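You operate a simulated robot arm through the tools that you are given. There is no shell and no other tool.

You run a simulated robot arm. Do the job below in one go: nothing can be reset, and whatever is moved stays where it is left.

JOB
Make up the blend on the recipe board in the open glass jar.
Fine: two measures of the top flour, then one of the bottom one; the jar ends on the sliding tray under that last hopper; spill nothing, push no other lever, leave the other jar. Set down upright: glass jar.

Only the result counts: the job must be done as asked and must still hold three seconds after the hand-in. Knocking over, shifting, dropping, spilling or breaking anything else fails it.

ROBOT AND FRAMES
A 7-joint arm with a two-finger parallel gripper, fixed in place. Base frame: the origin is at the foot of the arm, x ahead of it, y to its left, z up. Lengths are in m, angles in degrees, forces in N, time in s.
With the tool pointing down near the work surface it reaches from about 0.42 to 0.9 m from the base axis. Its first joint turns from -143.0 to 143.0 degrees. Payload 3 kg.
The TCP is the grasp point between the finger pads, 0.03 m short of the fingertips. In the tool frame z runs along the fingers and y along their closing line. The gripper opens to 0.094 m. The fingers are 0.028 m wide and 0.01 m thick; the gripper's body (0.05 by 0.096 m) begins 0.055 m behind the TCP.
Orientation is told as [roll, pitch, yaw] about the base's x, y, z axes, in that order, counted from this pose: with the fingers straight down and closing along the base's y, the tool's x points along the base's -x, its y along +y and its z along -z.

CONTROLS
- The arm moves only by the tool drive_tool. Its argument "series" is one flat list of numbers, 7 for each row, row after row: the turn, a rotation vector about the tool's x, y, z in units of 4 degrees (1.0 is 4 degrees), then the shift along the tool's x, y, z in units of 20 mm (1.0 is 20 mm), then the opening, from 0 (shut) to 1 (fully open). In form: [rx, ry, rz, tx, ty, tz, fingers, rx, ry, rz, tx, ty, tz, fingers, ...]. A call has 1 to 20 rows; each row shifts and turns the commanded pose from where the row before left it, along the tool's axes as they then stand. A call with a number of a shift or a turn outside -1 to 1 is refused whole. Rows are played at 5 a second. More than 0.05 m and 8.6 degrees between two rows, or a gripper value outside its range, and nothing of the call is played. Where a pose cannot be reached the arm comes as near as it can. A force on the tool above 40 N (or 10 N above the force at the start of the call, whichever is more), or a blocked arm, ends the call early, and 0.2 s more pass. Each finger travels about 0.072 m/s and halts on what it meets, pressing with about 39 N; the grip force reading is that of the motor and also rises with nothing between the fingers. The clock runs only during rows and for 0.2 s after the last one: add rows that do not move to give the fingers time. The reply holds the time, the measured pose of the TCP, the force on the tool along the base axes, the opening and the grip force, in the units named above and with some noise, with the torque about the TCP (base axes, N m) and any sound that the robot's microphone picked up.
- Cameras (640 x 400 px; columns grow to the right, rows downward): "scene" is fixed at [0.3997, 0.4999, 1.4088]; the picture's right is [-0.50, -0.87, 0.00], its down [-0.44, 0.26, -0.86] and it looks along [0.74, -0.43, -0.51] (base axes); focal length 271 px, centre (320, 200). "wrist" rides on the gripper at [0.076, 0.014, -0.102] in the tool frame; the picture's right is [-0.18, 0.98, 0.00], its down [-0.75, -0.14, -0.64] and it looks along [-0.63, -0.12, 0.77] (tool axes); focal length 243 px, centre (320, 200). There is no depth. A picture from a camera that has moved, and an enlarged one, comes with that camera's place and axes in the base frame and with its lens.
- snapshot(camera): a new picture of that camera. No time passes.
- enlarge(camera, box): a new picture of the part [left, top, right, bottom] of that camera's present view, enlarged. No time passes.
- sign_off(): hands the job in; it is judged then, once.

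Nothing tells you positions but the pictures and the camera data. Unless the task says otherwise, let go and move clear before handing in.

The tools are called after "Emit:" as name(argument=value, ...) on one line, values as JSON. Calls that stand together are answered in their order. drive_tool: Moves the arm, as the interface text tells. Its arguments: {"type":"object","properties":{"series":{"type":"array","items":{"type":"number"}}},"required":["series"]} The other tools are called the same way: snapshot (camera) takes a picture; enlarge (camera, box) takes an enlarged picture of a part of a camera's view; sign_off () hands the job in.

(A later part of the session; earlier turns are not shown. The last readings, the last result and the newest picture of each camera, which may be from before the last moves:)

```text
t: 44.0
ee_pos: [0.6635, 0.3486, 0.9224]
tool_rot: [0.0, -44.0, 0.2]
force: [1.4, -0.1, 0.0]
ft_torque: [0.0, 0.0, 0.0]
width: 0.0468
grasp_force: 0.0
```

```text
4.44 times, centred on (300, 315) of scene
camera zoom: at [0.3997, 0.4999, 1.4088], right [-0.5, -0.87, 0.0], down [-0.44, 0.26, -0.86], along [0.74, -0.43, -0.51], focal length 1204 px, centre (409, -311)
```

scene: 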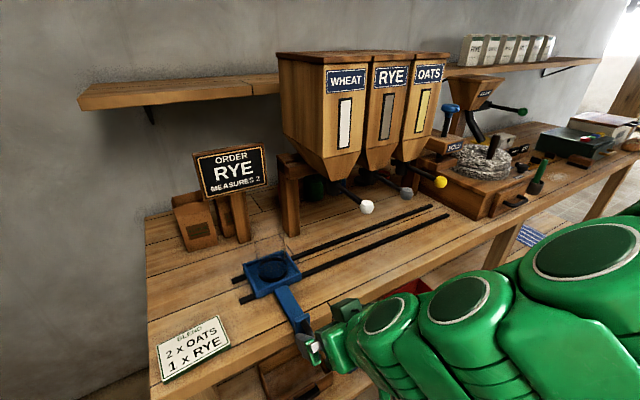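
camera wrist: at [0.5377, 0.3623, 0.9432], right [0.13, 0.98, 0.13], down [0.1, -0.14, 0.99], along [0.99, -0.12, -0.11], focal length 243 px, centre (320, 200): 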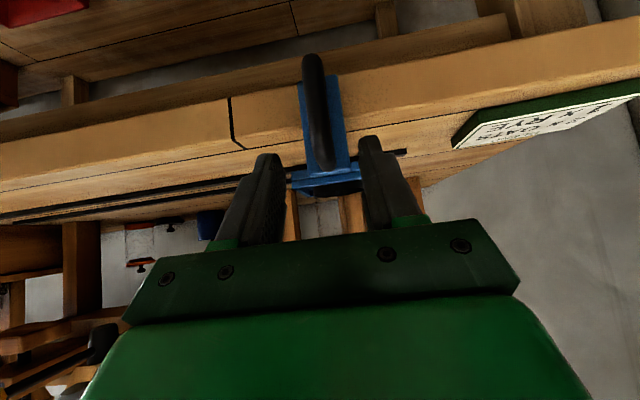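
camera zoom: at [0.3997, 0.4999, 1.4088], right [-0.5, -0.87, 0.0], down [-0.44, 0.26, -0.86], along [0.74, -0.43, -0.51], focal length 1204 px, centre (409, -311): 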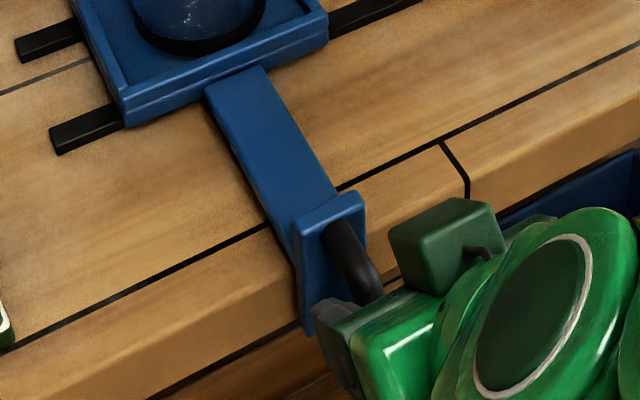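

The loop is centred between the fingers. I'll advance onto it and close.

Emit:
drive_tool(series=[0, 0, 0, 0.3125, 0.01, 0.924, 0.5, 0, 0, 0, 0.3125, 0.01, 0.924, 0.5, 0, 0, 0, 0.3125, 0, 0.924, 0.5, 0, 0, 0, 0, 0, 0, 0.5])

Emit:
snapshot(camera="wrist")

Emit:
enlarge(camera="scene", box=[250, 270, 350, 360])

```text
t: 45.0
ee_pos: [0.6882, 0.3497, 0.8704]
tool_rot: [0.0, -44.0, 0.1]
force: [0.0, 0.0, -0.3]
ft_torque: [-0.02, 0.0, 0.03]
width: 0.047
grasp_force: 0.1
```

```text
taken
camera wrist: at [0.5614, 0.3635, 0.8906], right [0.13, 0.98, 0.13], down [0.1, -0.14, 0.99], along [0.99, -0.12, -0.11], focal length 243 px, centre (320, 200)
```

wrist: 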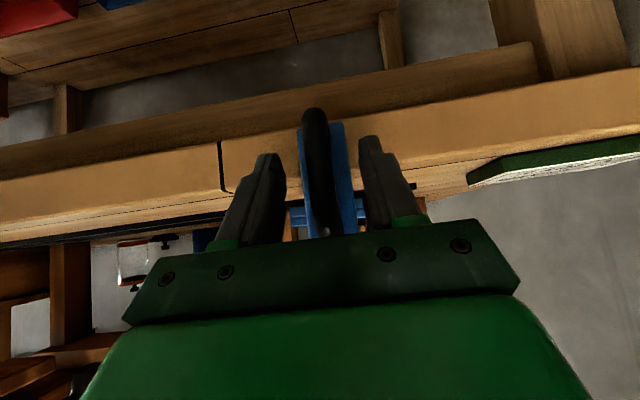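

```text
4.44 times, centred on (300, 315) of scene
camera zoom: at [0.3997, 0.4999, 1.4088], right [-0.5, -0.87, 0.0], down [-0.44, 0.26, -0.86], along [0.74, -0.43, -0.51], focal length 1204 px, centre (409, -311)
```

zoom: 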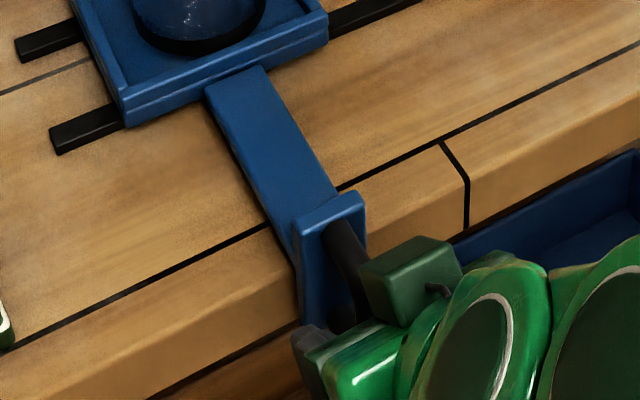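

The fingers are around the loop. One more step in, then close.

Emit:
drive_tool(series=[0, 0, 0, 0.3125, 0, 0.924, 0.5, 0, 0, 0, 0, 0, 0, 0.4, 0, 0, 0, 0, 0, 0, 0.25, 0, 0, 0, 0, 0, 0, 0.05, 0, 0, 0, 0, 0, 0, 0.05, 0, 0, 0, 0, 0, 0, 0.05])

Emit:
snapshot(camera="wrist")

Emit:
enlarge(camera="scene", box=[220, 240, 350, 360])

```text
t: 46.4
ee_pos: [0.6967, 0.3492, 0.8505]
tool_rot: [0.0, -44.0, 0.2]
force: [0.4, -3.8, -6.0]
ft_torque: [0.04, -0.25, 0.01]
width: 0.0191
grasp_force: 45.1
```

```text
taken
camera wrist: at [0.5697, 0.3638, 0.8717], right [0.13, 0.98, 0.13], down [0.1, -0.14, 0.99], along [0.99, -0.12, -0.11], focal length 243 px, centre (320, 200)
```

wrist: 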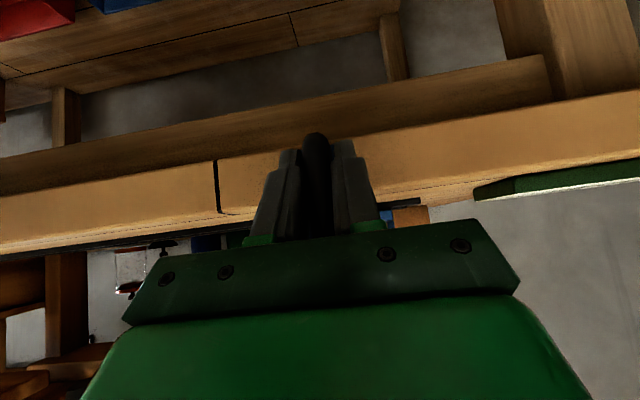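

```text
3.33 times, centred on (285, 300) of scene
camera zoom: at [0.3997, 0.4999, 1.4088], right [-0.5, -0.87, 0.0], down [-0.44, 0.26, -0.86], along [0.74, -0.43, -0.51], focal length 903 px, centre (437, -133)
```

zoom: 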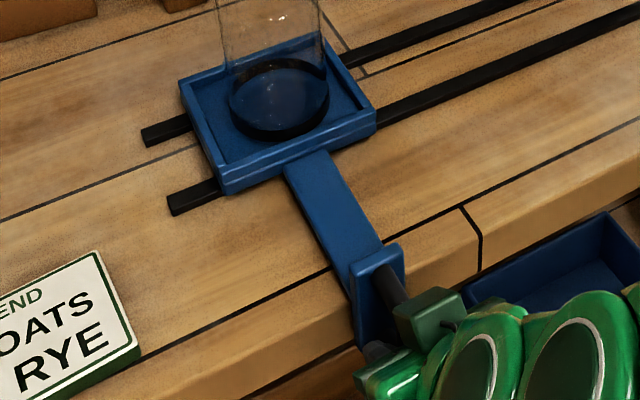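

The handle is gripped and tray and jar are undisturbed. I'll start sliding along -y slowly and check the forces.

Emit:
drive_tool(series=[0, 0, 0, 0, -0.2, 0, 0.05, 0, 0, 0, 0, -0.4, 0, 0.05, 0, 0, 0, 0, -0.5, 0, 0.05, 0, 0, 0, 0, -0.3, 0, 0.05, 0, 0, 0, 0, 0, 0, 0.05])

Emit:
enlarge(camera="scene", box=[220, 240, 350, 360])

```text
t: 47.6
ee_pos: [0.696, 0.3214, 0.8499]
tool_rot: [-0.2, -43.9, 0.2]
force: [19.5, -1.1, -34.4]
ft_torque: [0.02, 0.32, 0.03]
width: 0.019
grasp_force: 45.1
```

```text
3.33 times, centred on (285, 300) of scene
camera zoom: at [0.3997, 0.4999, 1.4088], right [-0.5, -0.87, 0.0], down [-0.44, 0.26, -0.86], along [0.74, -0.43, -0.51], focal length 903 px, centre (437, -133)
```

zoom: 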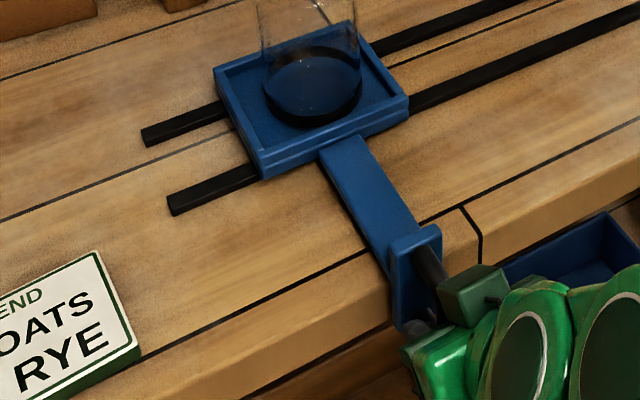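

The tray slides well, but the tight grip is building up constraint force. I'll loosen the fingers to a loose fork around the handle and push with that instead.

Emit:
drive_tool(series=[0, 0, 0, 0, 0, 0, 0.24, 0, 0, 0, 0, 0, 0, 0.28, 0, 0, 0, 0, 0, 0, 0.28])

Emit:
snapshot(camera="wrist")

```text
t: 48.4
ee_pos: [0.6958, 0.3224, 0.8521]
tool_rot: [0.0, -44.0, 0.1]
force: [0.1, -0.3, 0.0]
ft_torque: [0.04, 0.0, -0.02]
width: 0.0265
grasp_force: 0.0
```

```text
taken
camera wrist: at [0.5693, 0.3354, 0.8729], right [0.13, 0.98, 0.13], down [0.1, -0.14, 0.99], along [0.99, -0.12, -0.11], focal length 243 px, centre (320, 200)
```

wrist: 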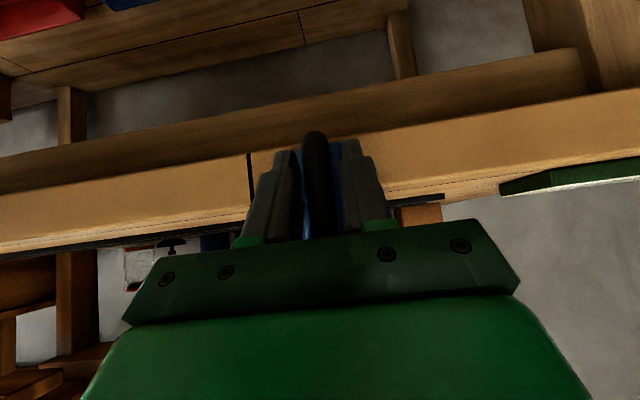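

The force dropped to zero. I'll push along with the loose fork.

Emit:
drive_tool(series=[0, 0, 0, 0, -0.2, 0, 0.28, 0, 0, 0, 0, -0.4, 0, 0.28, 0, 0, 0, 0, -0.6, 0, 0.28, 0, 0, 0, 0, -0.6, 0, 0.28, 0, 0, 0, 0, -0.6, 0, 0.28, 0, 0, 0, 0, -0.6, 0, 0.28, 0, 0, 0, 0, -0.6, 0, 0.28, 0, 0, 0, 0, -0.6, 0, 0.28, 0, 0, 0, 0, -0.6, 0, 0.28, 0, 0, 0, 0, -0.4, 0, 0.28, 0, 0, 0, 0, -0.2, 0, 0.28, 0, 0, 0, 0, 0, 0, 0.28])

Emit:
snapshot(camera="scene")

Emit:
snapshot(camera="wrist")

```text
t: 51.0
ee_pos: [0.6967, 0.2144, 0.8509]
tool_rot: [0.0, -43.9, 0.3]
force: [0.5, 0.2, -0.3]
ft_torque: [0.0, 0.0, 0.01]
width: 0.0264
grasp_force: 0.1
```

```text
taken
```

scene: 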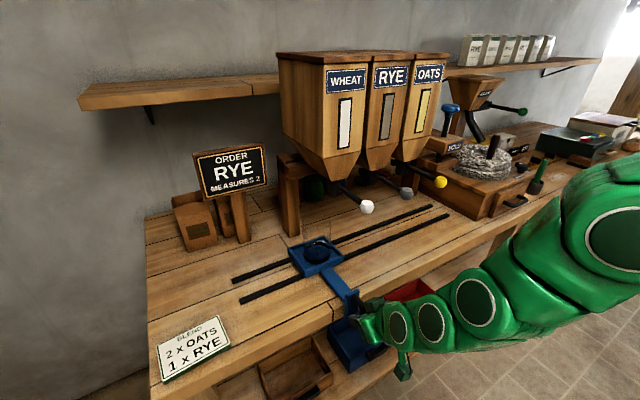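

```text
taken
camera wrist: at [0.5706, 0.2272, 0.8721], right [0.13, 0.98, 0.13], down [0.1, -0.14, 0.99], along [0.99, -0.12, -0.11], focal length 243 px, centre (320, 200)
```

wrist: 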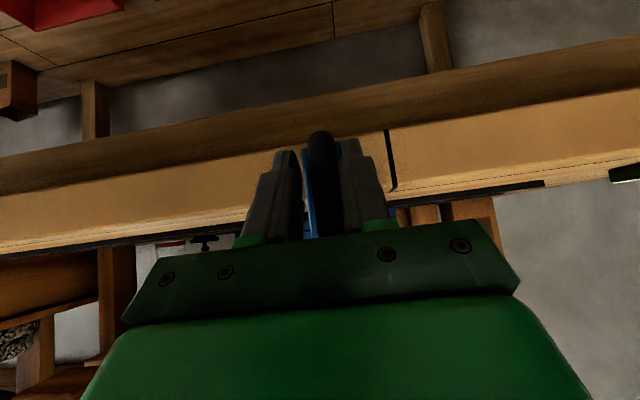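

Smooth. I'll continue sliding toward the OATS hopper.

Emit:
drive_tool(series=[0, 0, 0, 0, -0.2, 0, 0.28, 0, 0, 0, 0, -0.4, 0, 0.28, 0, 0, 0, 0, -0.6, 0, 0.28, 0, 0, 0, 0, -0.6, 0, 0.28, 0, 0, 0, 0, -0.6, 0, 0.28, 0, 0, 0, 0, -0.6, 0, 0.28, 0, 0, 0, 0, -0.6, 0, 0.28, 0, 0, 0, 0, -0.6, 0, 0.28, 0, 0, 0, 0, -0.6, 0, 0.28, 0, 0, 0, 0, -0.6, 0, 0.28, 0, 0, 0, 0, -0.6, 0, 0.28, 0, 0, 0, 0, -0.6, 0, 0.28, 0, 0, 0, 0, -0.6, 0, 0.28, 0, 0, 0, 0, -0.6, 0, 0.28, 0, 0, 0, 0, -0.6, 0, 0.28, 0, 0, 0, 0, -0.6, 0, 0.28, 0, 0, 0, 0, -0.6, 0, 0.28, 0, 0, 0, 0, -0.4, 0, 0.28, 0, 0, 0, 0, -0.2, 0, 0.28, 0, 0, 0, 0, 0, 0, 0.28])

Emit:
snapshot(camera="scene")

Emit:
snapshot(camera="wrist")

```text
t: 55.2
ee_pos: [0.6966, 0.0101, 0.8519]
tool_rot: [0.0, -44.1, 0.2]
force: [-0.1, -1.0, 0.7]
ft_torque: [0.02, 0.0, 0.01]
width: 0.0264
grasp_force: 0.0
```

```text
taken
```

scene: 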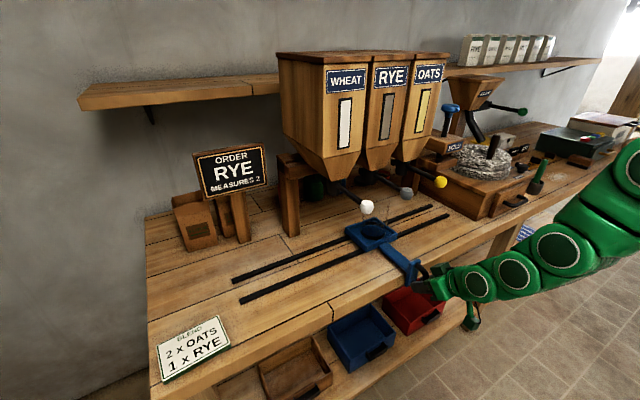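

```text
taken
camera wrist: at [0.5701, 0.023, 0.8726], right [0.13, 0.98, 0.13], down [0.1, -0.14, 0.99], along [0.99, -0.12, -0.11], focal length 243 px, centre (320, 200)
```

wrist: 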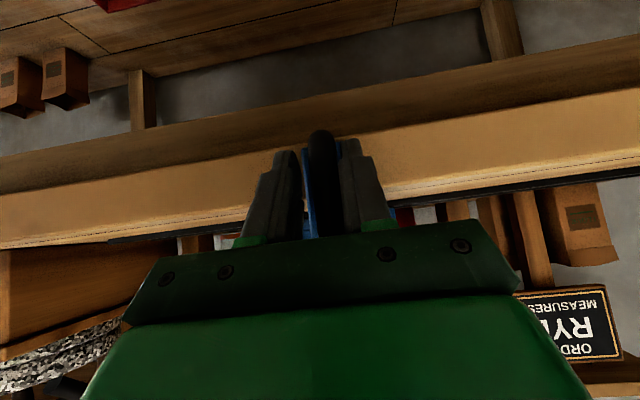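

I've reached y≈0.01. I'll inspect the jar against the spouts before the last part.

Emit:
enlarge(camera="scene", box=[320, 150, 460, 270])

Emit:
enlarge(camera="scene", box=[340, 160, 436, 220])

```text
3.33 times, centred on (390, 210) of scene
camera zoom: at [0.3997, 0.4999, 1.4088], right [-0.5, -0.87, 0.0], down [-0.44, 0.26, -0.86], along [0.74, -0.43, -0.51], focal length 903 px, centre (87, 167)
```

zoom: 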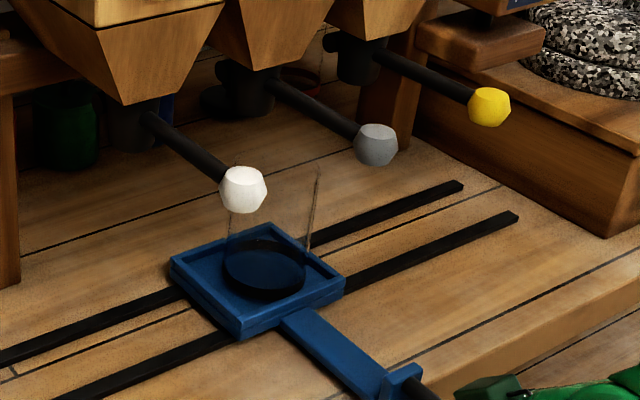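

```text
6.67 times, centred on (388, 190) of scene
camera zoom: at [0.3997, 0.4999, 1.4088], right [-0.5, -0.87, 0.0], down [-0.44, 0.26, -0.86], along [0.74, -0.43, -0.51], focal length 1805 px, centre (-133, 267)
```

zoom: 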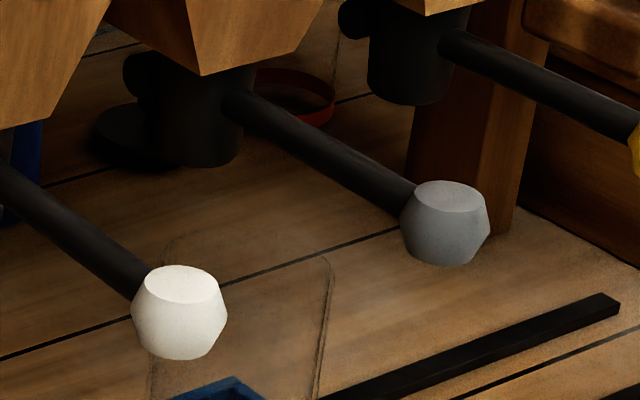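

The spouts are at (0.914, 0.043) for RYE and (0.914, -0.078) for OATS. I'll slide the remaining 9 cm so the jar sits under OATS.

Emit:
drive_tool(series=[0, 0, 0, 0, -0.2, 0, 0.28, 0, 0, 0, 0, -0.4, 0, 0.28, 0, 0, 0, 0, -0.6, 0, 0.28, 0, 0, 0, 0, -0.6, 0, 0.28, 0, 0, 0, 0, -0.6, 0, 0.28, 0, 0, 0, 0, -0.6, 0, 0.28, 0, 0, 0, 0, -0.6, 0, 0.28, 0, 0, 0, 0, -0.48, 0, 0.28, 0, 0, 0, 0, -0.25, 0, 0.28, 0, 0, 0, 0, -0.15, 0, 0.28, 0, 0, 0, 0, 0, 0, 0.28])

Emit:
enlarge(camera="scene", box=[360, 140, 480, 260])

Emit:
enlarge(camera="scene", box=[370, 150, 466, 210])

Emit:
snapshot(camera="wrist")

```text
t: 57.6
ee_pos: [0.6984, -0.0803, 0.8512]
tool_rot: [0.0, -44.0, 0.3]
force: [0.2, 0.4, 0.0]
ft_torque: [-0.04, -0.01, -0.01]
width: 0.0262
grasp_force: 0.1
```

```text
3.33 times, centred on (420, 200) of scene
camera zoom: at [0.3997, 0.4999, 1.4088], right [-0.5, -0.87, 0.0], down [-0.44, 0.26, -0.86], along [0.74, -0.43, -0.51], focal length 903 px, centre (-13, 200)
```

zoom: 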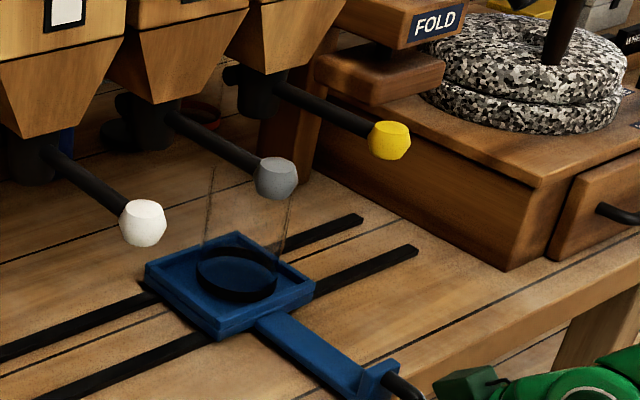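

```text
6.67 times, centred on (418, 180) of scene
camera zoom: at [0.3997, 0.4999, 1.4088], right [-0.5, -0.87, 0.0], down [-0.44, 0.26, -0.86], along [0.74, -0.43, -0.51], focal length 1805 px, centre (-333, 333)
```

zoom: 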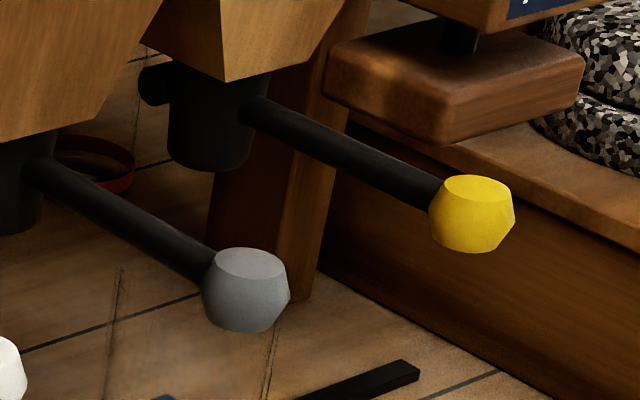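

```text
taken
camera wrist: at [0.5711, -0.0668, 0.8721], right [0.13, 0.98, 0.13], down [0.1, -0.14, 0.99], along [0.99, -0.12, -0.11], focal length 243 px, centre (320, 200)
```

wrist: 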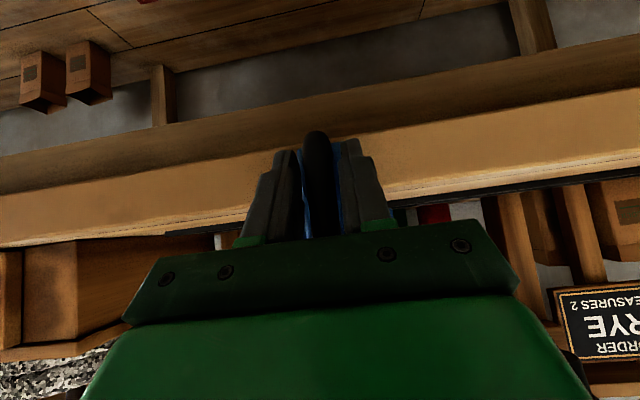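

The jar lines up under the OATS spout. I'll open the fork a bit more and back straight out along the tool axis without touching the handle.

Emit:
drive_tool(series=[0, 0, 0, 0, 0, 0, 0.4, 0, 0, 0, 0, 0, 0, 0.5, 0, 0, 0, 0, 0, -0.5, 0.5, 0, 0, 0, 0, 0, -0.8, 0.5, 0, 0, 0, 0, 0, -0.8, 0.5, 0, 0, 0, 0, 0, -0.8, 0.5, 0, 0, 0, 0, 0, -0.8, 0.5, 0, 0, 0, 0, 0, -0.8, 0.5, 0, 0, 0, 0, 0, -0.8, 0.5, 0, 0, 0, 0, 0, -0.8, 0.3, 0, 0, 0, 0, 0, 0, 0])

Emit:
snapshot(camera="wrist")

Emit:
snapshot(camera="scene")

```text
t: 60.0
ee_pos: [0.6124, -0.0815, 0.9384]
tool_rot: [0.0, -44.0, 0.1]
force: [-0.2, -0.1, -0.3]
ft_torque: [-0.03, 0.0, 0.01]
width: 0.0001
grasp_force: 23.9
```

```text
taken
camera wrist: at [0.4851, -0.0664, 0.9596], right [0.13, 0.98, 0.13], down [0.1, -0.14, 0.99], along [0.99, -0.12, -0.11], focal length 243 px, centre (320, 200)
```

wrist: 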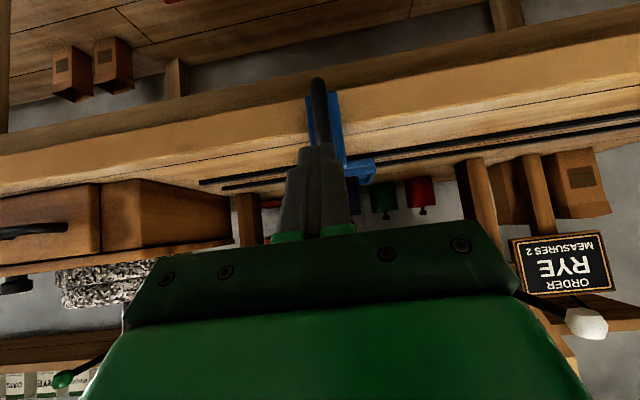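

```text
taken
```

scene: 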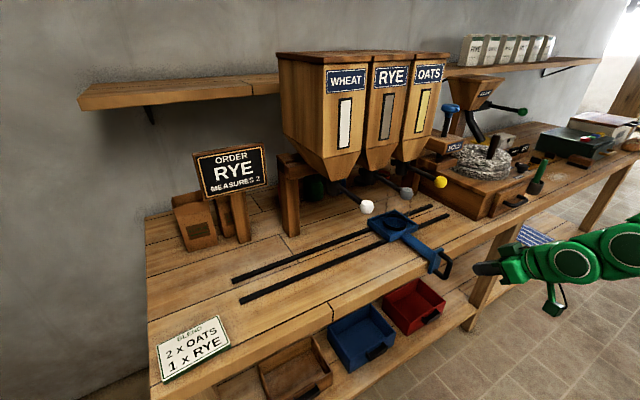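

The fork is clear and the tray stayed in place. With fingers closed, I'll now rise in front of the levers and flatten the tool to 30° below horizontal, ready to press the OATS lever.

Emit:
drive_tool(series=[0, -1, 0, -0.67, 0, -0.694, 0, 0, -1, 0, -0.717, 0, -0.646, 0, 0, -1, 0, -0.76, 0, -0.594, 0, 0, -1, 0, -0.8, 0, -0.54, 0, 0, 0, 0, -0.836, 0, -0.483, 0, 0, 0, 0, -0.836, 0, -0.483, 0, 0, 0, 0, -0.836, 0, -0.483, 0, 0, 0, 0, -0.836, 0, -0.483, 0, 0, 0, 0, -0.836, 0, -0.483, 0, 0, 0, 0, -0.836, 0, -0.483, 0, 0, 0, 0, -0.836, 0, -0.483, 0, 0, 0, 0, -0.836, 0, -0.483, 0, 0, 0, 0, 0, 0, 0, 0])

Emit:
snapshot(camera="wrist")

Emit:
snapshot(camera="scene")

```text
t: 62.8
ee_pos: [0.6448, -0.0818, 1.1348]
tool_rot: [0.0, -53.8, 0.3]
force: [0.7, -0.4, -0.2]
ft_torque: [-0.02, 0.0, 0.01]
width: 0.0002
grasp_force: 33.3
out of reach, approached as far as the arm can: row 1, 2, 3, 4
```

```text
taken
camera wrist: at [0.5162, -0.0684, 1.1351], right [0.1, 0.98, 0.15], down [-0.07, -0.14, 0.99], along [0.99, -0.11, 0.06], focal length 243 px, centre (320, 200)
```

wrist: 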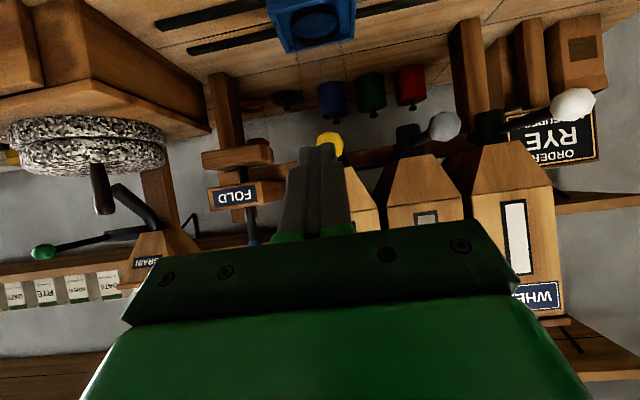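

```text
taken
```

scene: 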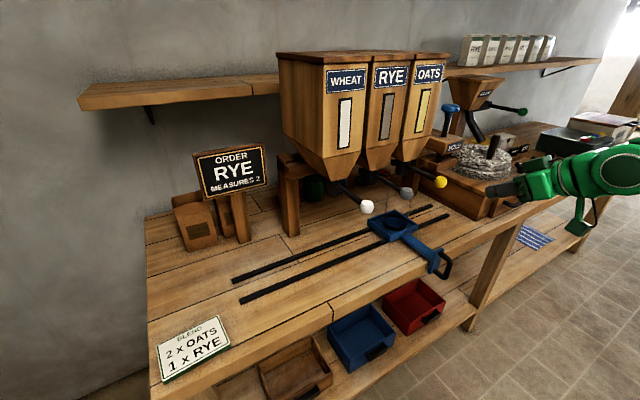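

I now have a good frontal view of the levers, spouts and jar. I'll zoom in to verify jar alignment under OATS and the knob position.

Emit:
enlarge(camera="wrist", box=[240, 0, 480, 200])

Emit:
enlarge(camera="wrist", box=[260, 0, 400, 80])

Emit:
enlarge(camera="wrist", box=[280, 90, 480, 220])

```text
2.00 times, centred on (360, 100) of wrist
camera zoom: at [0.5162, -0.0684, 1.1351], right [0.1, 0.98, 0.15], down [-0.07, -0.14, 0.99], along [0.99, -0.11, 0.06], focal length 485 px, centre (240, 400)
```

zoom: 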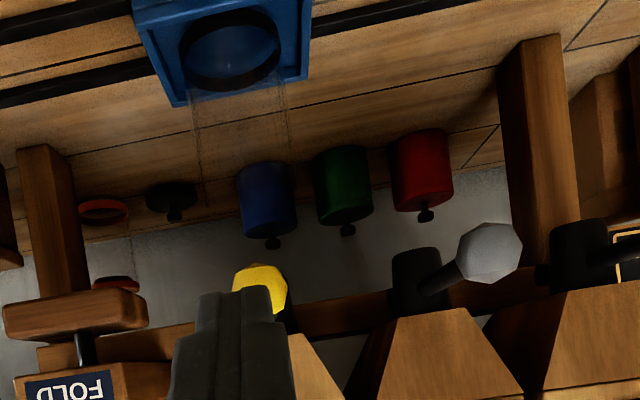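

```text
4.57 times, centred on (330, 40) of wrist
camera zoom: at [0.5162, -0.0684, 1.1351], right [0.1, 0.98, 0.15], down [-0.07, -0.14, 0.99], along [0.99, -0.11, 0.06], focal length 1109 px, centre (274, 931)
```

zoom: 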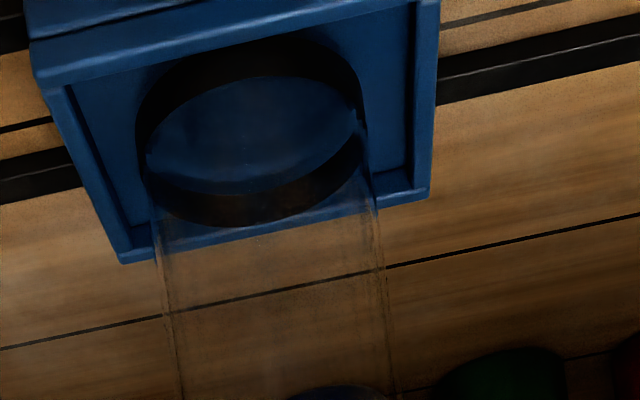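

```text
3.08 times, centred on (380, 155) of wrist
camera zoom: at [0.5162, -0.0684, 1.1351], right [0.1, 0.98, 0.15], down [-0.07, -0.14, 0.99], along [0.99, -0.11, 0.06], focal length 746 px, centre (135, 338)
```

zoom: 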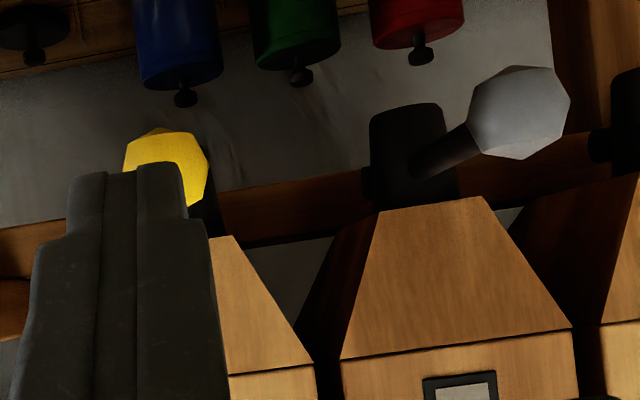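

Everything lines up: jar at y≈-0.080, OATS knob at (0.783, -0.0785, 1.093). I'll move to just above the yellow knob.

Emit:
drive_tool(series=[0, 0, 0, -0.641, 0.021, 0.69, 0, 0, 0, 0, -0.641, 0.021, 0.69, 0, 0, 0, 0, -0.641, 0.021, 0.69, 0, 0, 0, 0, -0.641, 0.021, 0.69, 0, 0, 0, 0, -0.641, 0.021, 0.69, 0, 0, 0, 0, -0.641, 0.021, 0.69, 0, 0, 0, 0, -0.641, 0.021, 0.69, 0, 0, 0, 0, -0.641, 0.021, 0.69, 0, 0, 0, 0, 0, 0, 0, 0])

Emit:
snapshot(camera="wrist")

Emit:
enlarge(camera="scene", box=[360, 130, 520, 250])

```text
t: 64.8
ee_pos: [0.794, -0.0799, 1.1522]
tool_rot: [0.0, -53.7, 0.3]
force: [-0.3, -0.7, 0.7]
ft_torque: [0.01, 0.01, 0.0]
width: 0.0003
grasp_force: 33.0
```

```text
taken
camera wrist: at [0.6649, -0.0656, 1.1517], right [0.1, 0.98, 0.15], down [-0.07, -0.14, 0.99], along [0.99, -0.11, 0.06], focal length 243 px, centre (320, 200)
```

wrist: 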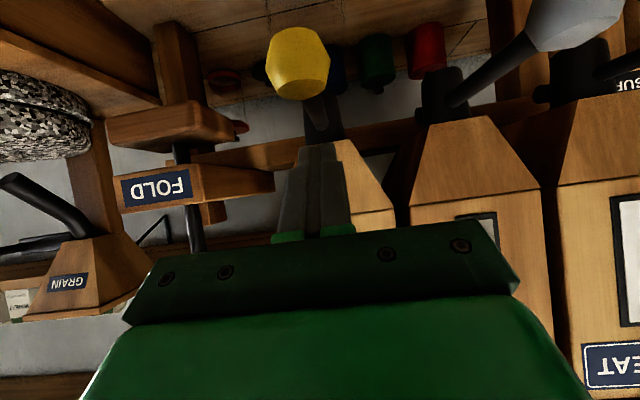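

```text
3.33 times, centred on (440, 190) of scene
camera zoom: at [0.3997, 0.4999, 1.4088], right [-0.5, -0.87, 0.0], down [-0.44, 0.26, -0.86], along [0.74, -0.43, -0.51], focal length 903 px, centre (-80, 233)
```

zoom: 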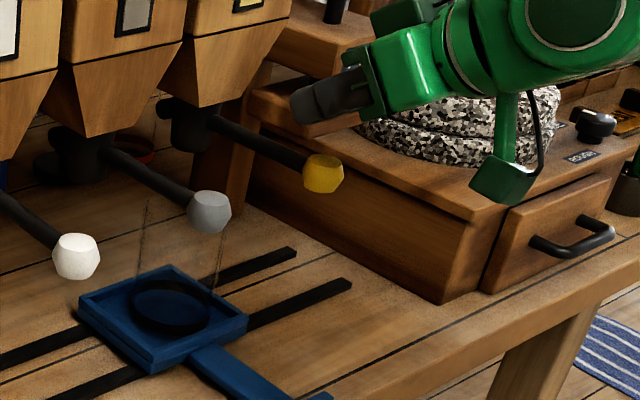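

The closed fingertips are centred over the yellow knob. I'll press down gradually, watching force and sound.

Emit:
drive_tool(series=[0, 0, 0, 0.565, 0, 0.414, 0, 0, 0, 0, 0.565, 0, 0.414, 0, 0, 0, 0, 0.374, 0, 0.336, 0, 0, 0, 0, 0, 0, 0, 0])

Emit:
enlarge(camera="scene", box=[380, 130, 500, 220])

```text
t: 65.8
ee_pos: [0.7961, -0.0777, 1.1142]
tool_rot: [0.1, -53.8, 0.3]
force: [-0.6, -0.5, 0.9]
ft_torque: [0.04, 0.0, 0.03]
width: 0.0
grasp_force: 32.8
```

```text
4.44 times, centred on (440, 175) of scene
camera zoom: at [0.3997, 0.4999, 1.4088], right [-0.5, -0.87, 0.0], down [-0.44, 0.26, -0.86], along [0.74, -0.43, -0.51], focal length 1204 px, centre (-213, 311)
```

zoom: 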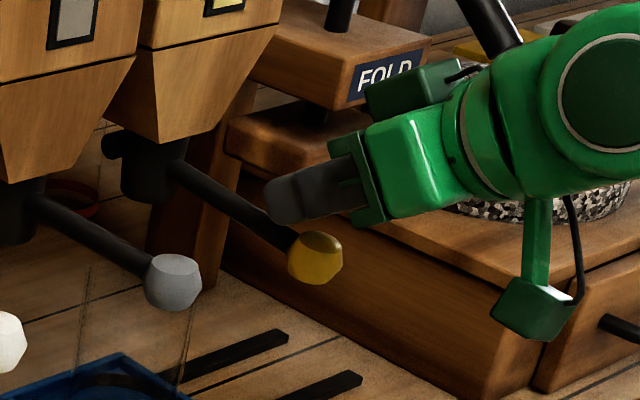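

The fingers are right at the knob and rod. Pressing on.

Emit:
drive_tool(series=[0, 0, 0, 0.374, 0, 0.336, 0, 0, 0, 0, 0.374, 0, 0.336, 0, 0, 0, 0, 0, 0, 0, 0])

Emit:
enlarge(camera="scene", box=[380, 130, 500, 220])

```text
t: 66.6
ee_pos: [0.7969, -0.0811, 1.0952]
tool_rot: [0.0, -53.8, 0.1]
force: [0.8, 1.0, 2.5]
ft_torque: [0.0, -0.06, 0.02]
width: 0.0001
grasp_force: 33.2
```

```text
4.44 times, centred on (440, 175) of scene
camera zoom: at [0.3997, 0.4999, 1.4088], right [-0.5, -0.87, 0.0], down [-0.44, 0.26, -0.86], along [0.74, -0.43, -0.51], focal length 1204 px, centre (-213, 311)
```

zoom: 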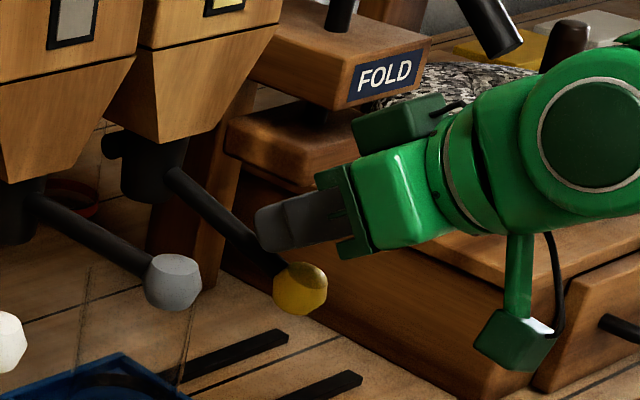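

The lever is moving down with light force. I'll continue following its arc until something happens.

Emit:
drive_tool(series=[0, 0, 0, 0.335, 0, 0.38, 0, 0, 0, 0, 0.335, 0, 0.38, 0, 0, 0, 0, 0, 0, 0, 0])

Emit:
enlarge(camera="scene", box=[380, 130, 500, 220])

```text
t: 67.3
ee_pos: [0.8001, -0.0788, 1.0787]
tool_rot: [0.0, -54.0, 0.2]
force: [-12.1, 2.6, 14.1]
ft_torque: [0.07, 0.13, -0.1]
width: 0.0
grasp_force: 33.1
stopped in row 3: the force on the tool passed its limit at 45 N (the readings are from after the stop); the commanded pose is now the measured one
```

```text
4.44 times, centred on (440, 175) of scene
camera zoom: at [0.3997, 0.4999, 1.4088], right [-0.5, -0.87, 0.0], down [-0.44, 0.26, -0.86], along [0.74, -0.43, -0.51], focal length 1204 px, centre (-213, 311)
```

zoom: 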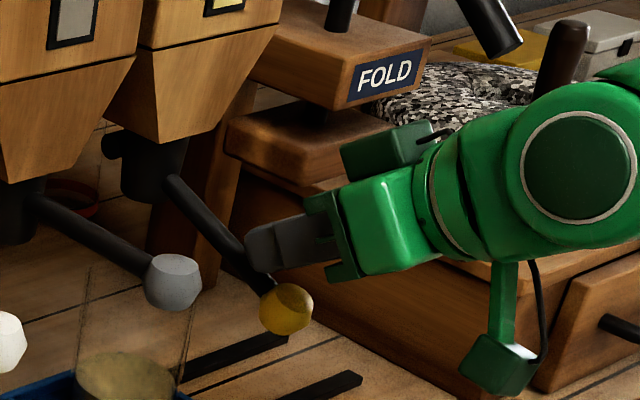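

The lever reached its stop and flour appears to have dropped into the jar. Let me look before releasing.

Emit:
enlarge(camera="scene", box=[360, 170, 456, 240])

Emit:
snapshot(camera="wrist")

```text
5.71 times, centred on (408, 205) of scene
camera zoom: at [0.3997, 0.4999, 1.4088], right [-0.5, -0.87, 0.0], down [-0.44, 0.26, -0.86], along [0.74, -0.43, -0.51], focal length 1548 px, centre (-183, 171)
```

zoom: 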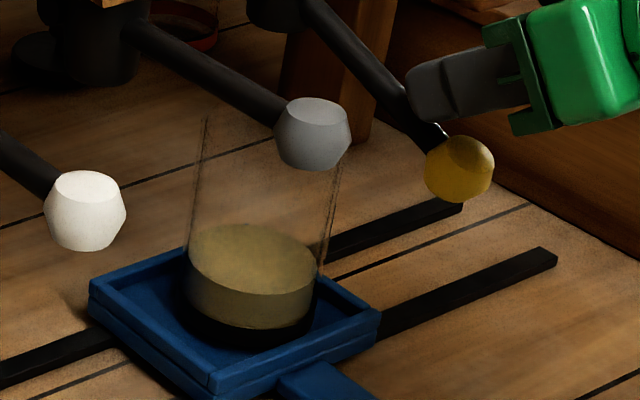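

```text
taken
camera wrist: at [0.6727, -0.065, 1.078], right [0.1, 0.98, 0.15], down [-0.08, -0.14, 0.99], along [0.99, -0.11, 0.06], focal length 243 px, centre (320, 200)
```

wrist: 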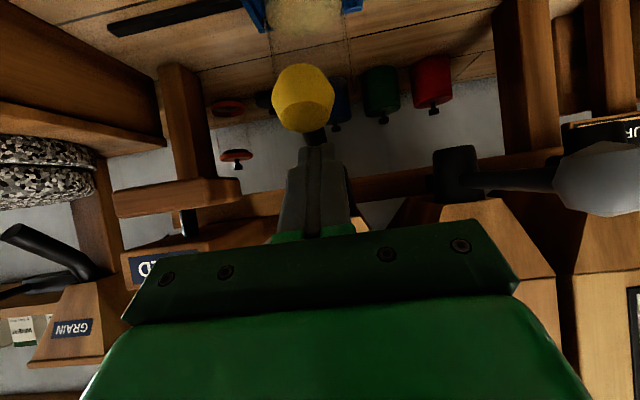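

One measure of oats is in the jar, with no spill. I'll lift to let the lever return fully.

Emit:
drive_tool(series=[0, 0, 0, -0.374, 0, -0.336, 0, 0, 0, 0, -0.565, 0, -0.414, 0, 0, 0, 0, -0.565, 0, -0.414, 0, 0, 0, 0, -0.565, 0, -0.414, 0, 0, 0, 0, -0.565, 0, -0.414, 0, 0, 0, 0, -0.3, 0, -0.22, 0, 0, 0, 0, 0, 0, 0, 0])

Emit:
enlarge(camera="scene", box=[360, 130, 500, 240])

Emit:
snapshot(camera="wrist")

```text
t: 68.9
ee_pos: [0.8004, -0.0789, 1.1507]
tool_rot: [0.0, -54.0, 0.2]
force: [0.0, 0.1, -0.3]
ft_torque: [0.02, 0.0, 0.0]
width: 0.0
grasp_force: 33.0
```

```text
3.64 times, centred on (430, 185) of scene
camera zoom: at [0.3997, 0.4999, 1.4088], right [-0.5, -0.87, 0.0], down [-0.44, 0.26, -0.86], along [0.74, -0.43, -0.51], focal length 985 px, centre (-80, 254)
```

zoom: 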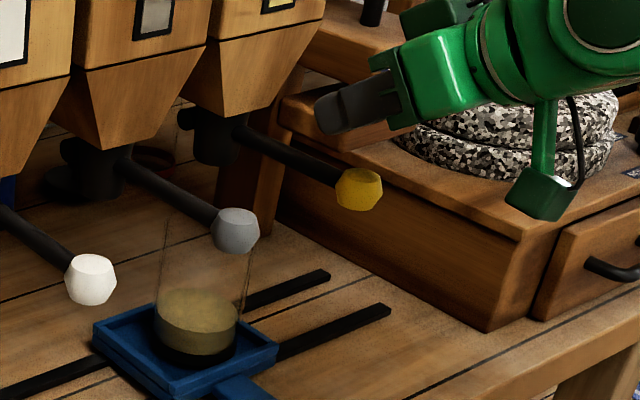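

```text
taken
camera wrist: at [0.6726, -0.0652, 1.1499], right [0.1, 0.98, 0.15], down [-0.07, -0.14, 0.99], along [0.99, -0.11, 0.06], focal length 243 px, centre (320, 200)
```

wrist: 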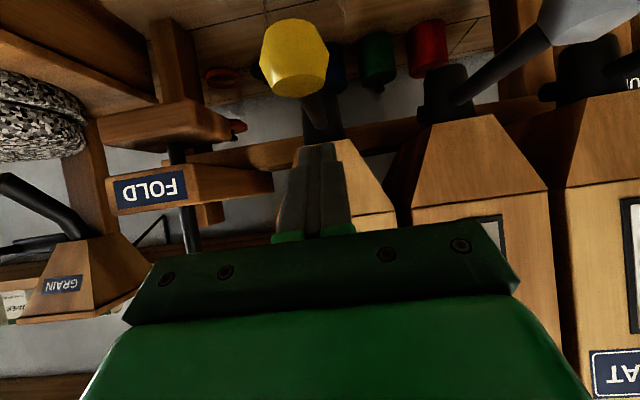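

The lever is back at rest. I'll make the second press the same way.

Emit:
drive_tool(series=[0, 0, 0, 0.624, 0, 0.333, 0, 0, 0, 0, 0.624, 0, 0.333, 0, 0, 0, 0, 0.374, 0, 0.336, 0, 0, 0, 0, 0.374, 0, 0.336, 0, 0, 0, 0, 0.374, 0, 0.336, 0, 0, 0, 0, 0.335, 0, 0.38, 0, 0, 0, 0, 0.335, 0, 0.38, 0, 0, 0, 0, 0, 0, 0, 0])

Emit:
enlarge(camera="scene", box=[360, 150, 472, 240])

```text
t: 70.5
ee_pos: [0.8033, -0.0789, 1.0803]
tool_rot: [0.0, -54.4, 0.2]
force: [-15.5, 2.2, 15.7]
ft_torque: [0.02, 0.19, 0.05]
width: 0.0
grasp_force: 32.8
stopped in row 8: the force on the tool passed its limit at 58 N (the readings are from after the stop); the commanded pose is now the measured one
```

```text
4.44 times, centred on (416, 195) of scene
camera zoom: at [0.3997, 0.4999, 1.4088], right [-0.5, -0.87, 0.0], down [-0.44, 0.26, -0.86], along [0.74, -0.43, -0.51], focal length 1204 px, centre (-107, 222)
```

zoom: 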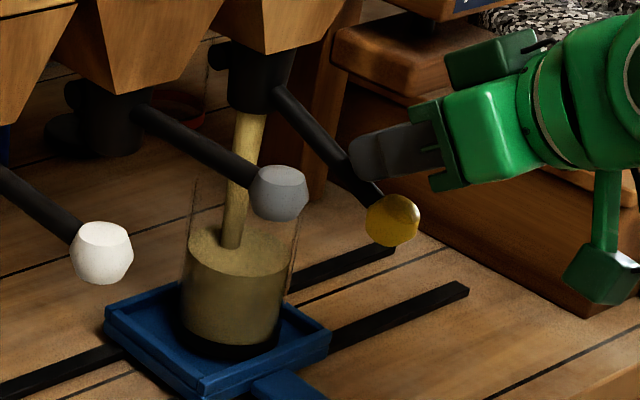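

The second measure is streaming into the middle of the jar. The first press stopped by itself at a fixed dose, so I'll hold for a moment until this one finishes.

Emit:
drive_tool(series=[0, 0, 0, -0.08, 0, -0.06, 0])

Emit:
enlarge(camera="scene", box=[360, 150, 472, 240])

```text
t: 70.9
ee_pos: [0.8031, -0.0791, 1.0812]
tool_rot: [0.0, -54.3, 0.1]
force: [-10.7, -1.9, 9.6]
ft_torque: [-0.06, 0.13, -0.03]
width: 0.0
grasp_force: 33.0
```

```text
4.44 times, centred on (416, 195) of scene
camera zoom: at [0.3997, 0.4999, 1.4088], right [-0.5, -0.87, 0.0], down [-0.44, 0.26, -0.86], along [0.74, -0.43, -0.51], focal length 1204 px, centre (-107, 222)
```

zoom: 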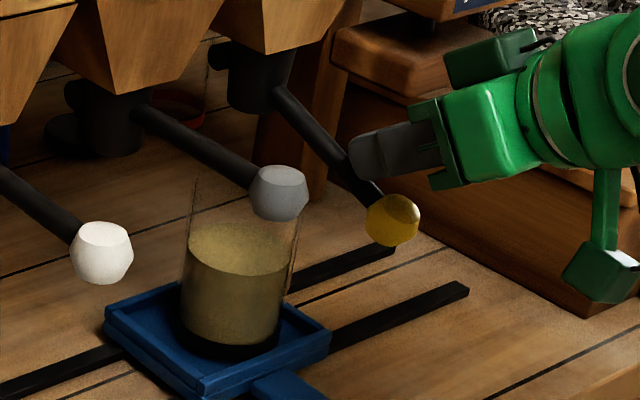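

Two measures of oats are in. I'll lift to release the lever.

Emit:
drive_tool(series=[0, 0, 0, -0.374, 0, -0.336, 0, 0, 0, 0, -0.565, 0, -0.414, 0, 0, 0, 0, -0.565, 0, -0.414, 0, 0, 0, 0, -0.565, 0, -0.414, 0, 0, 0, 0, -0.565, 0, -0.414, 0, 0, 0, 0, -0.3, 0, -0.22, 0, 0, 0, 0, 0, 0, 0, 0])

Emit:
enlarge(camera="scene", box=[360, 130, 500, 240])

```text
t: 72.5
ee_pos: [0.7997, -0.0784, 1.1535]
tool_rot: [-0.1, -54.1, 0.3]
force: [0.5, -0.3, 0.4]
ft_torque: [0.02, -0.01, 0.03]
width: 0.0003
grasp_force: 32.8
```

```text
3.64 times, centred on (430, 185) of scene
camera zoom: at [0.3997, 0.4999, 1.4088], right [-0.5, -0.87, 0.0], down [-0.44, 0.26, -0.86], along [0.74, -0.43, -0.51], focal length 985 px, centre (-80, 254)
```

zoom: 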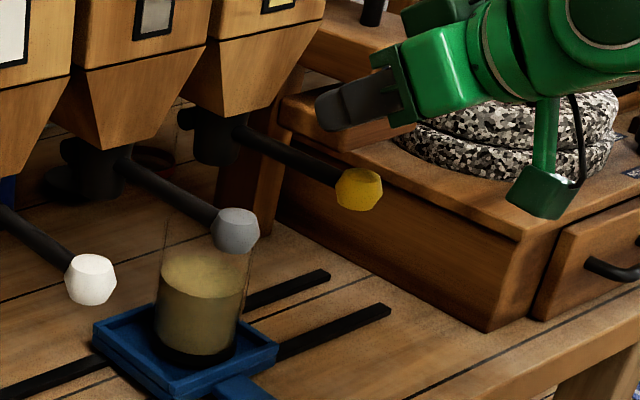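

The OATS lever is back at rest. Now I'll retreat and go back down to the tray handle.

Emit:
drive_tool(series=[0, 0, 0, 0.648, 0, -0.722, 0, 0, 0, 0, 0.648, 0, -0.722, 0, 0, 0, 0, 0.648, 0, -0.722, 0, 0, 0, 0, 0.648, 0, -0.722, 0, 0, 0, 0, 0.648, 0, -0.722, 0, 0, 0, 0, 0.648, 0, -0.722, 0, 0, 0, 0, 0.648, 0, -0.722, 0, 0, 0, 0, 0.648, 0, -0.722, 0, 0, 0.833, 0, 0.816, 0, 0.408, 0.1, 0, 0.833, 0, 0.79, 0, 0.454, 0.2, 0, 0.833, 0, 0.764, 0, 0.5, 0.3, 0, 0, 0, 0.733, 0, 0.543, 0.5, 0, 0, 0, 0.733, 0, 0.543, 0.5, 0, 0, 0, 0.733, 0, 0.543, 0.5, 0, 0, 0, 0.733, 0, 0.543, 0.5, 0, 0, 0, 0.733, 0, 0.543, 0.5, 0, 0, 0, 0.733, 0, 0.543, 0.5, 0, 0, 0, 0.733, 0, 0.543, 0.5, 0, 0, 0, 0.733, 0, 0.543, 0.5, 0, 0, 0, 0, 0, 0, 0.5])

Emit:
snapshot(camera="wrist")

Emit:
snapshot(camera="scene")

```text
t: 76.7
ee_pos: [0.6141, -0.0796, 0.9384]
tool_rot: [-0.1, -44.2, 0.2]
force: [-0.9, -0.2, -0.9]
ft_torque: [0.0, -0.01, 0.0]
width: 0.047
grasp_force: 0.1
```

```text
taken
camera wrist: at [0.4879, -0.0658, 0.9584], right [0.13, 0.98, 0.13], down [0.09, -0.14, 0.99], along [0.99, -0.12, -0.11], focal length 243 px, centre (320, 200)
```

wrist: 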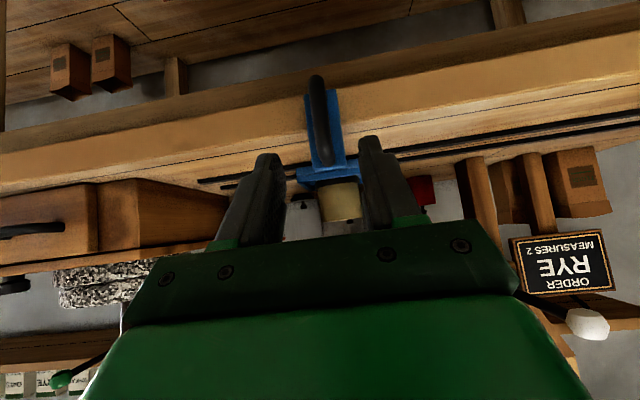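

```text
taken
```

scene: 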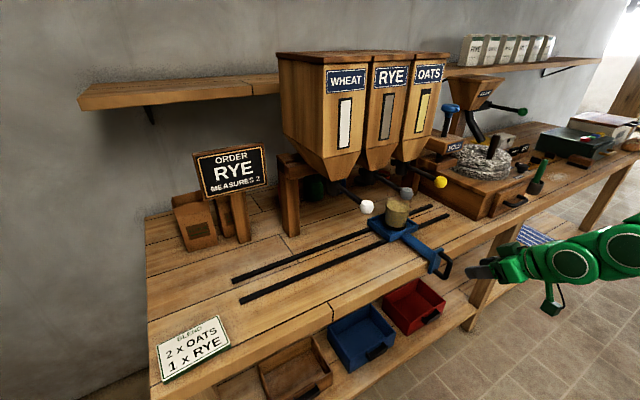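

The handle is nicely between the open fingers. I'll move in along the tool axis and narrow the fork.

Emit:
drive_tool(series=[0, 0, 0, 0, 0, 0.862, 0.5, 0, 0, 0, 0, 0, 0.862, 0.5, 0, 0, 0, 0, 0, 0.862, 0.5, 0, 0, 0, 0, 0, 0.862, 0.5, 0, 0, 0, 0, 0, 0.862, 0.5, 0, 0, 0, 0, 0, 0.862, 0.5, 0, 0, 0, 0, 0, 0.862, 0.5, 0, 0, 0, 0, 0, 0, 0.4, 0, 0, 0, 0, 0, 0, 0.28, 0, 0, 0, 0, 0, 0, 0.28])

Emit:
snapshot(camera="wrist")

Emit:
enlarge(camera="scene", box=[360, 150, 480, 290])

```text
t: 78.9
ee_pos: [0.6999, -0.0803, 0.8531]
tool_rot: [0.1, -44.2, 0.2]
force: [0.0, 0.1, 0.4]
ft_torque: [0.01, -0.04, -0.01]
width: 0.0262
grasp_force: 0.1
```

```text
taken
camera wrist: at [0.5735, -0.0672, 0.8728], right [0.13, 0.98, 0.13], down [0.09, -0.14, 0.99], along [0.99, -0.11, -0.11], focal length 243 px, centre (320, 200)
```

wrist: 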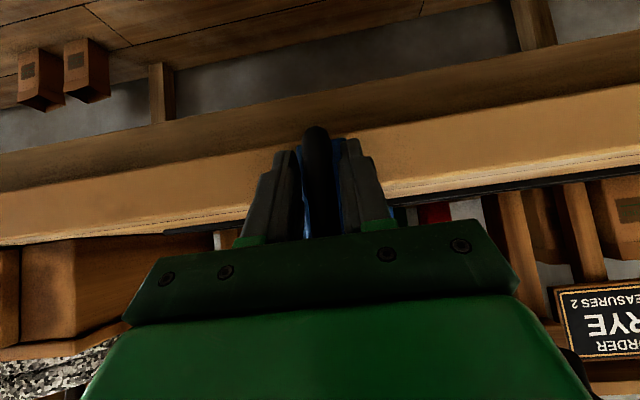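

```text
2.86 times, centred on (420, 220) of scene
camera zoom: at [0.3997, 0.4999, 1.4088], right [-0.5, -0.87, 0.0], down [-0.44, 0.26, -0.86], along [0.74, -0.43, -0.51], focal length 774 px, centre (34, 143)
```

zoom: 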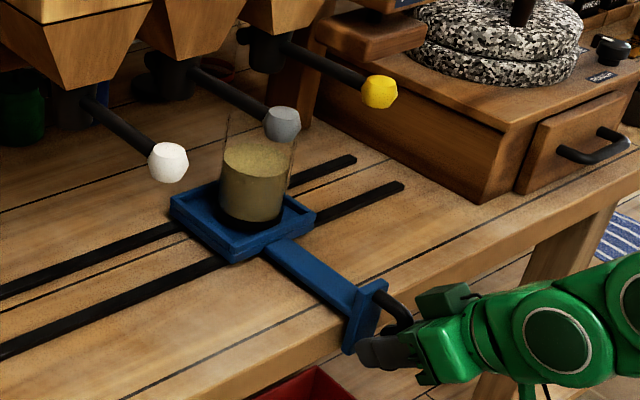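

The handle is forked loosely. Now I'll push gently in +y to bring the jar from OATS to under RYE (about 12.3 cm).

Emit:
drive_tool(series=[0, 0, 0, 0, 0.2, 0, 0.28, 0, 0, 0, 0, 0.3, 0, 0.28, 0, 0, 0, 0, 0.5, 0, 0.28, 0, 0, 0, 0, 0.5, 0, 0.28, 0, 0, 0, 0, 0.5, 0, 0.28, 0, 0, 0, 0, 0.5, 0, 0.28, 0, 0, 0, 0, 0.5, 0, 0.28, 0, 0, 0, 0, 0.5, 0, 0.28, 0, 0, 0, 0, 0.5, 0, 0.28, 0, 0, 0, 0, 0.5, 0, 0.28, 0, 0, 0, 0, 0.5, 0, 0.28, 0, 0, 0, 0, 0.5, 0, 0.28, 0, 0, 0, 0, 0.315, 0, 0.28, 0, 0, 0, 0, 0.3, 0, 0.28, 0, 0, 0, 0, 0.2, 0, 0.28, 0, 0, 0, 0, 0, 0, 0.28])

Emit:
snapshot(camera="wrist")

Emit:
enlarge(camera="scene", box=[340, 140, 460, 270])

Emit:
enlarge(camera="scene", box=[340, 160, 436, 235])

```text
t: 82.3
ee_pos: [0.7, 0.0466, 0.8515]
tool_rot: [0.0, -44.3, 0.2]
force: [-0.2, -3.0, 1.1]
ft_torque: [0.03, 0.04, 0.02]
width: 0.0284
grasp_force: 1.7
```

```text
taken
camera wrist: at [0.5725, 0.0608, 0.8719], right [0.13, 0.98, 0.13], down [0.09, -0.14, 0.99], along [0.99, -0.11, -0.11], focal length 243 px, centre (320, 200)
```

wrist: 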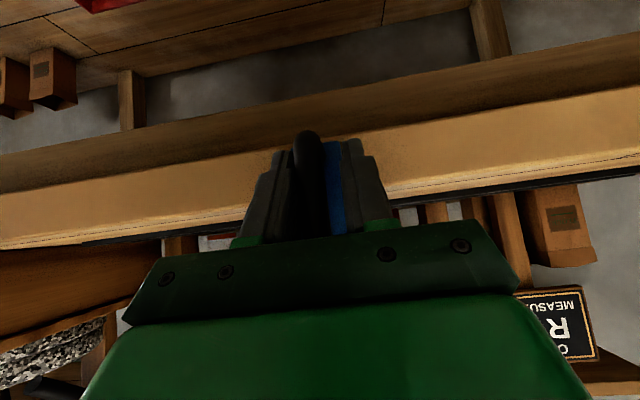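

```text
3.08 times, centred on (400, 205) of scene
camera zoom: at [0.3997, 0.4999, 1.4088], right [-0.5, -0.87, 0.0], down [-0.44, 0.26, -0.86], along [0.74, -0.43, -0.51], focal length 833 px, centre (74, 185)
```

zoom: 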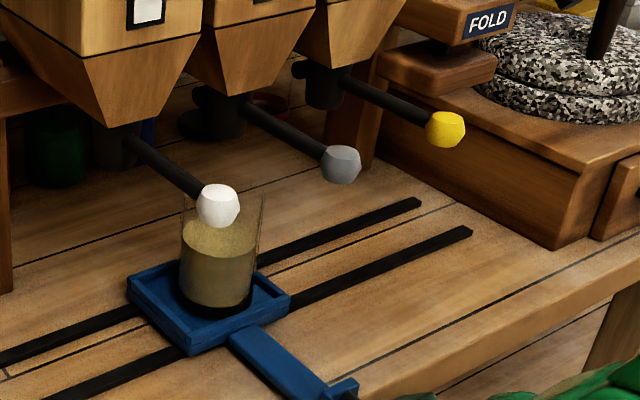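

```text
5.33 times, centred on (388, 198) of scene
camera zoom: at [0.3997, 0.4999, 1.4088], right [-0.5, -0.87, 0.0], down [-0.44, 0.26, -0.86], along [0.74, -0.43, -0.51], focal length 1444 px, centre (-43, 213)
```

zoom: 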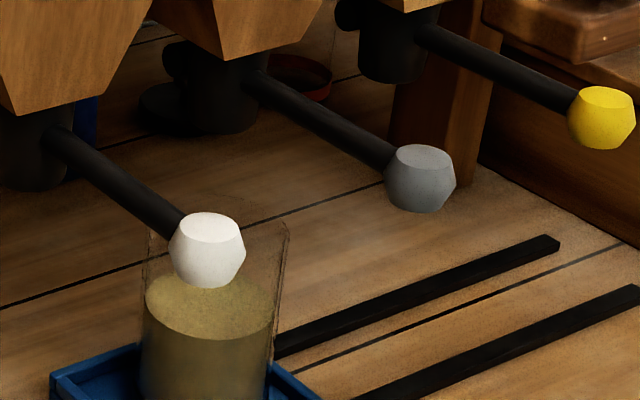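

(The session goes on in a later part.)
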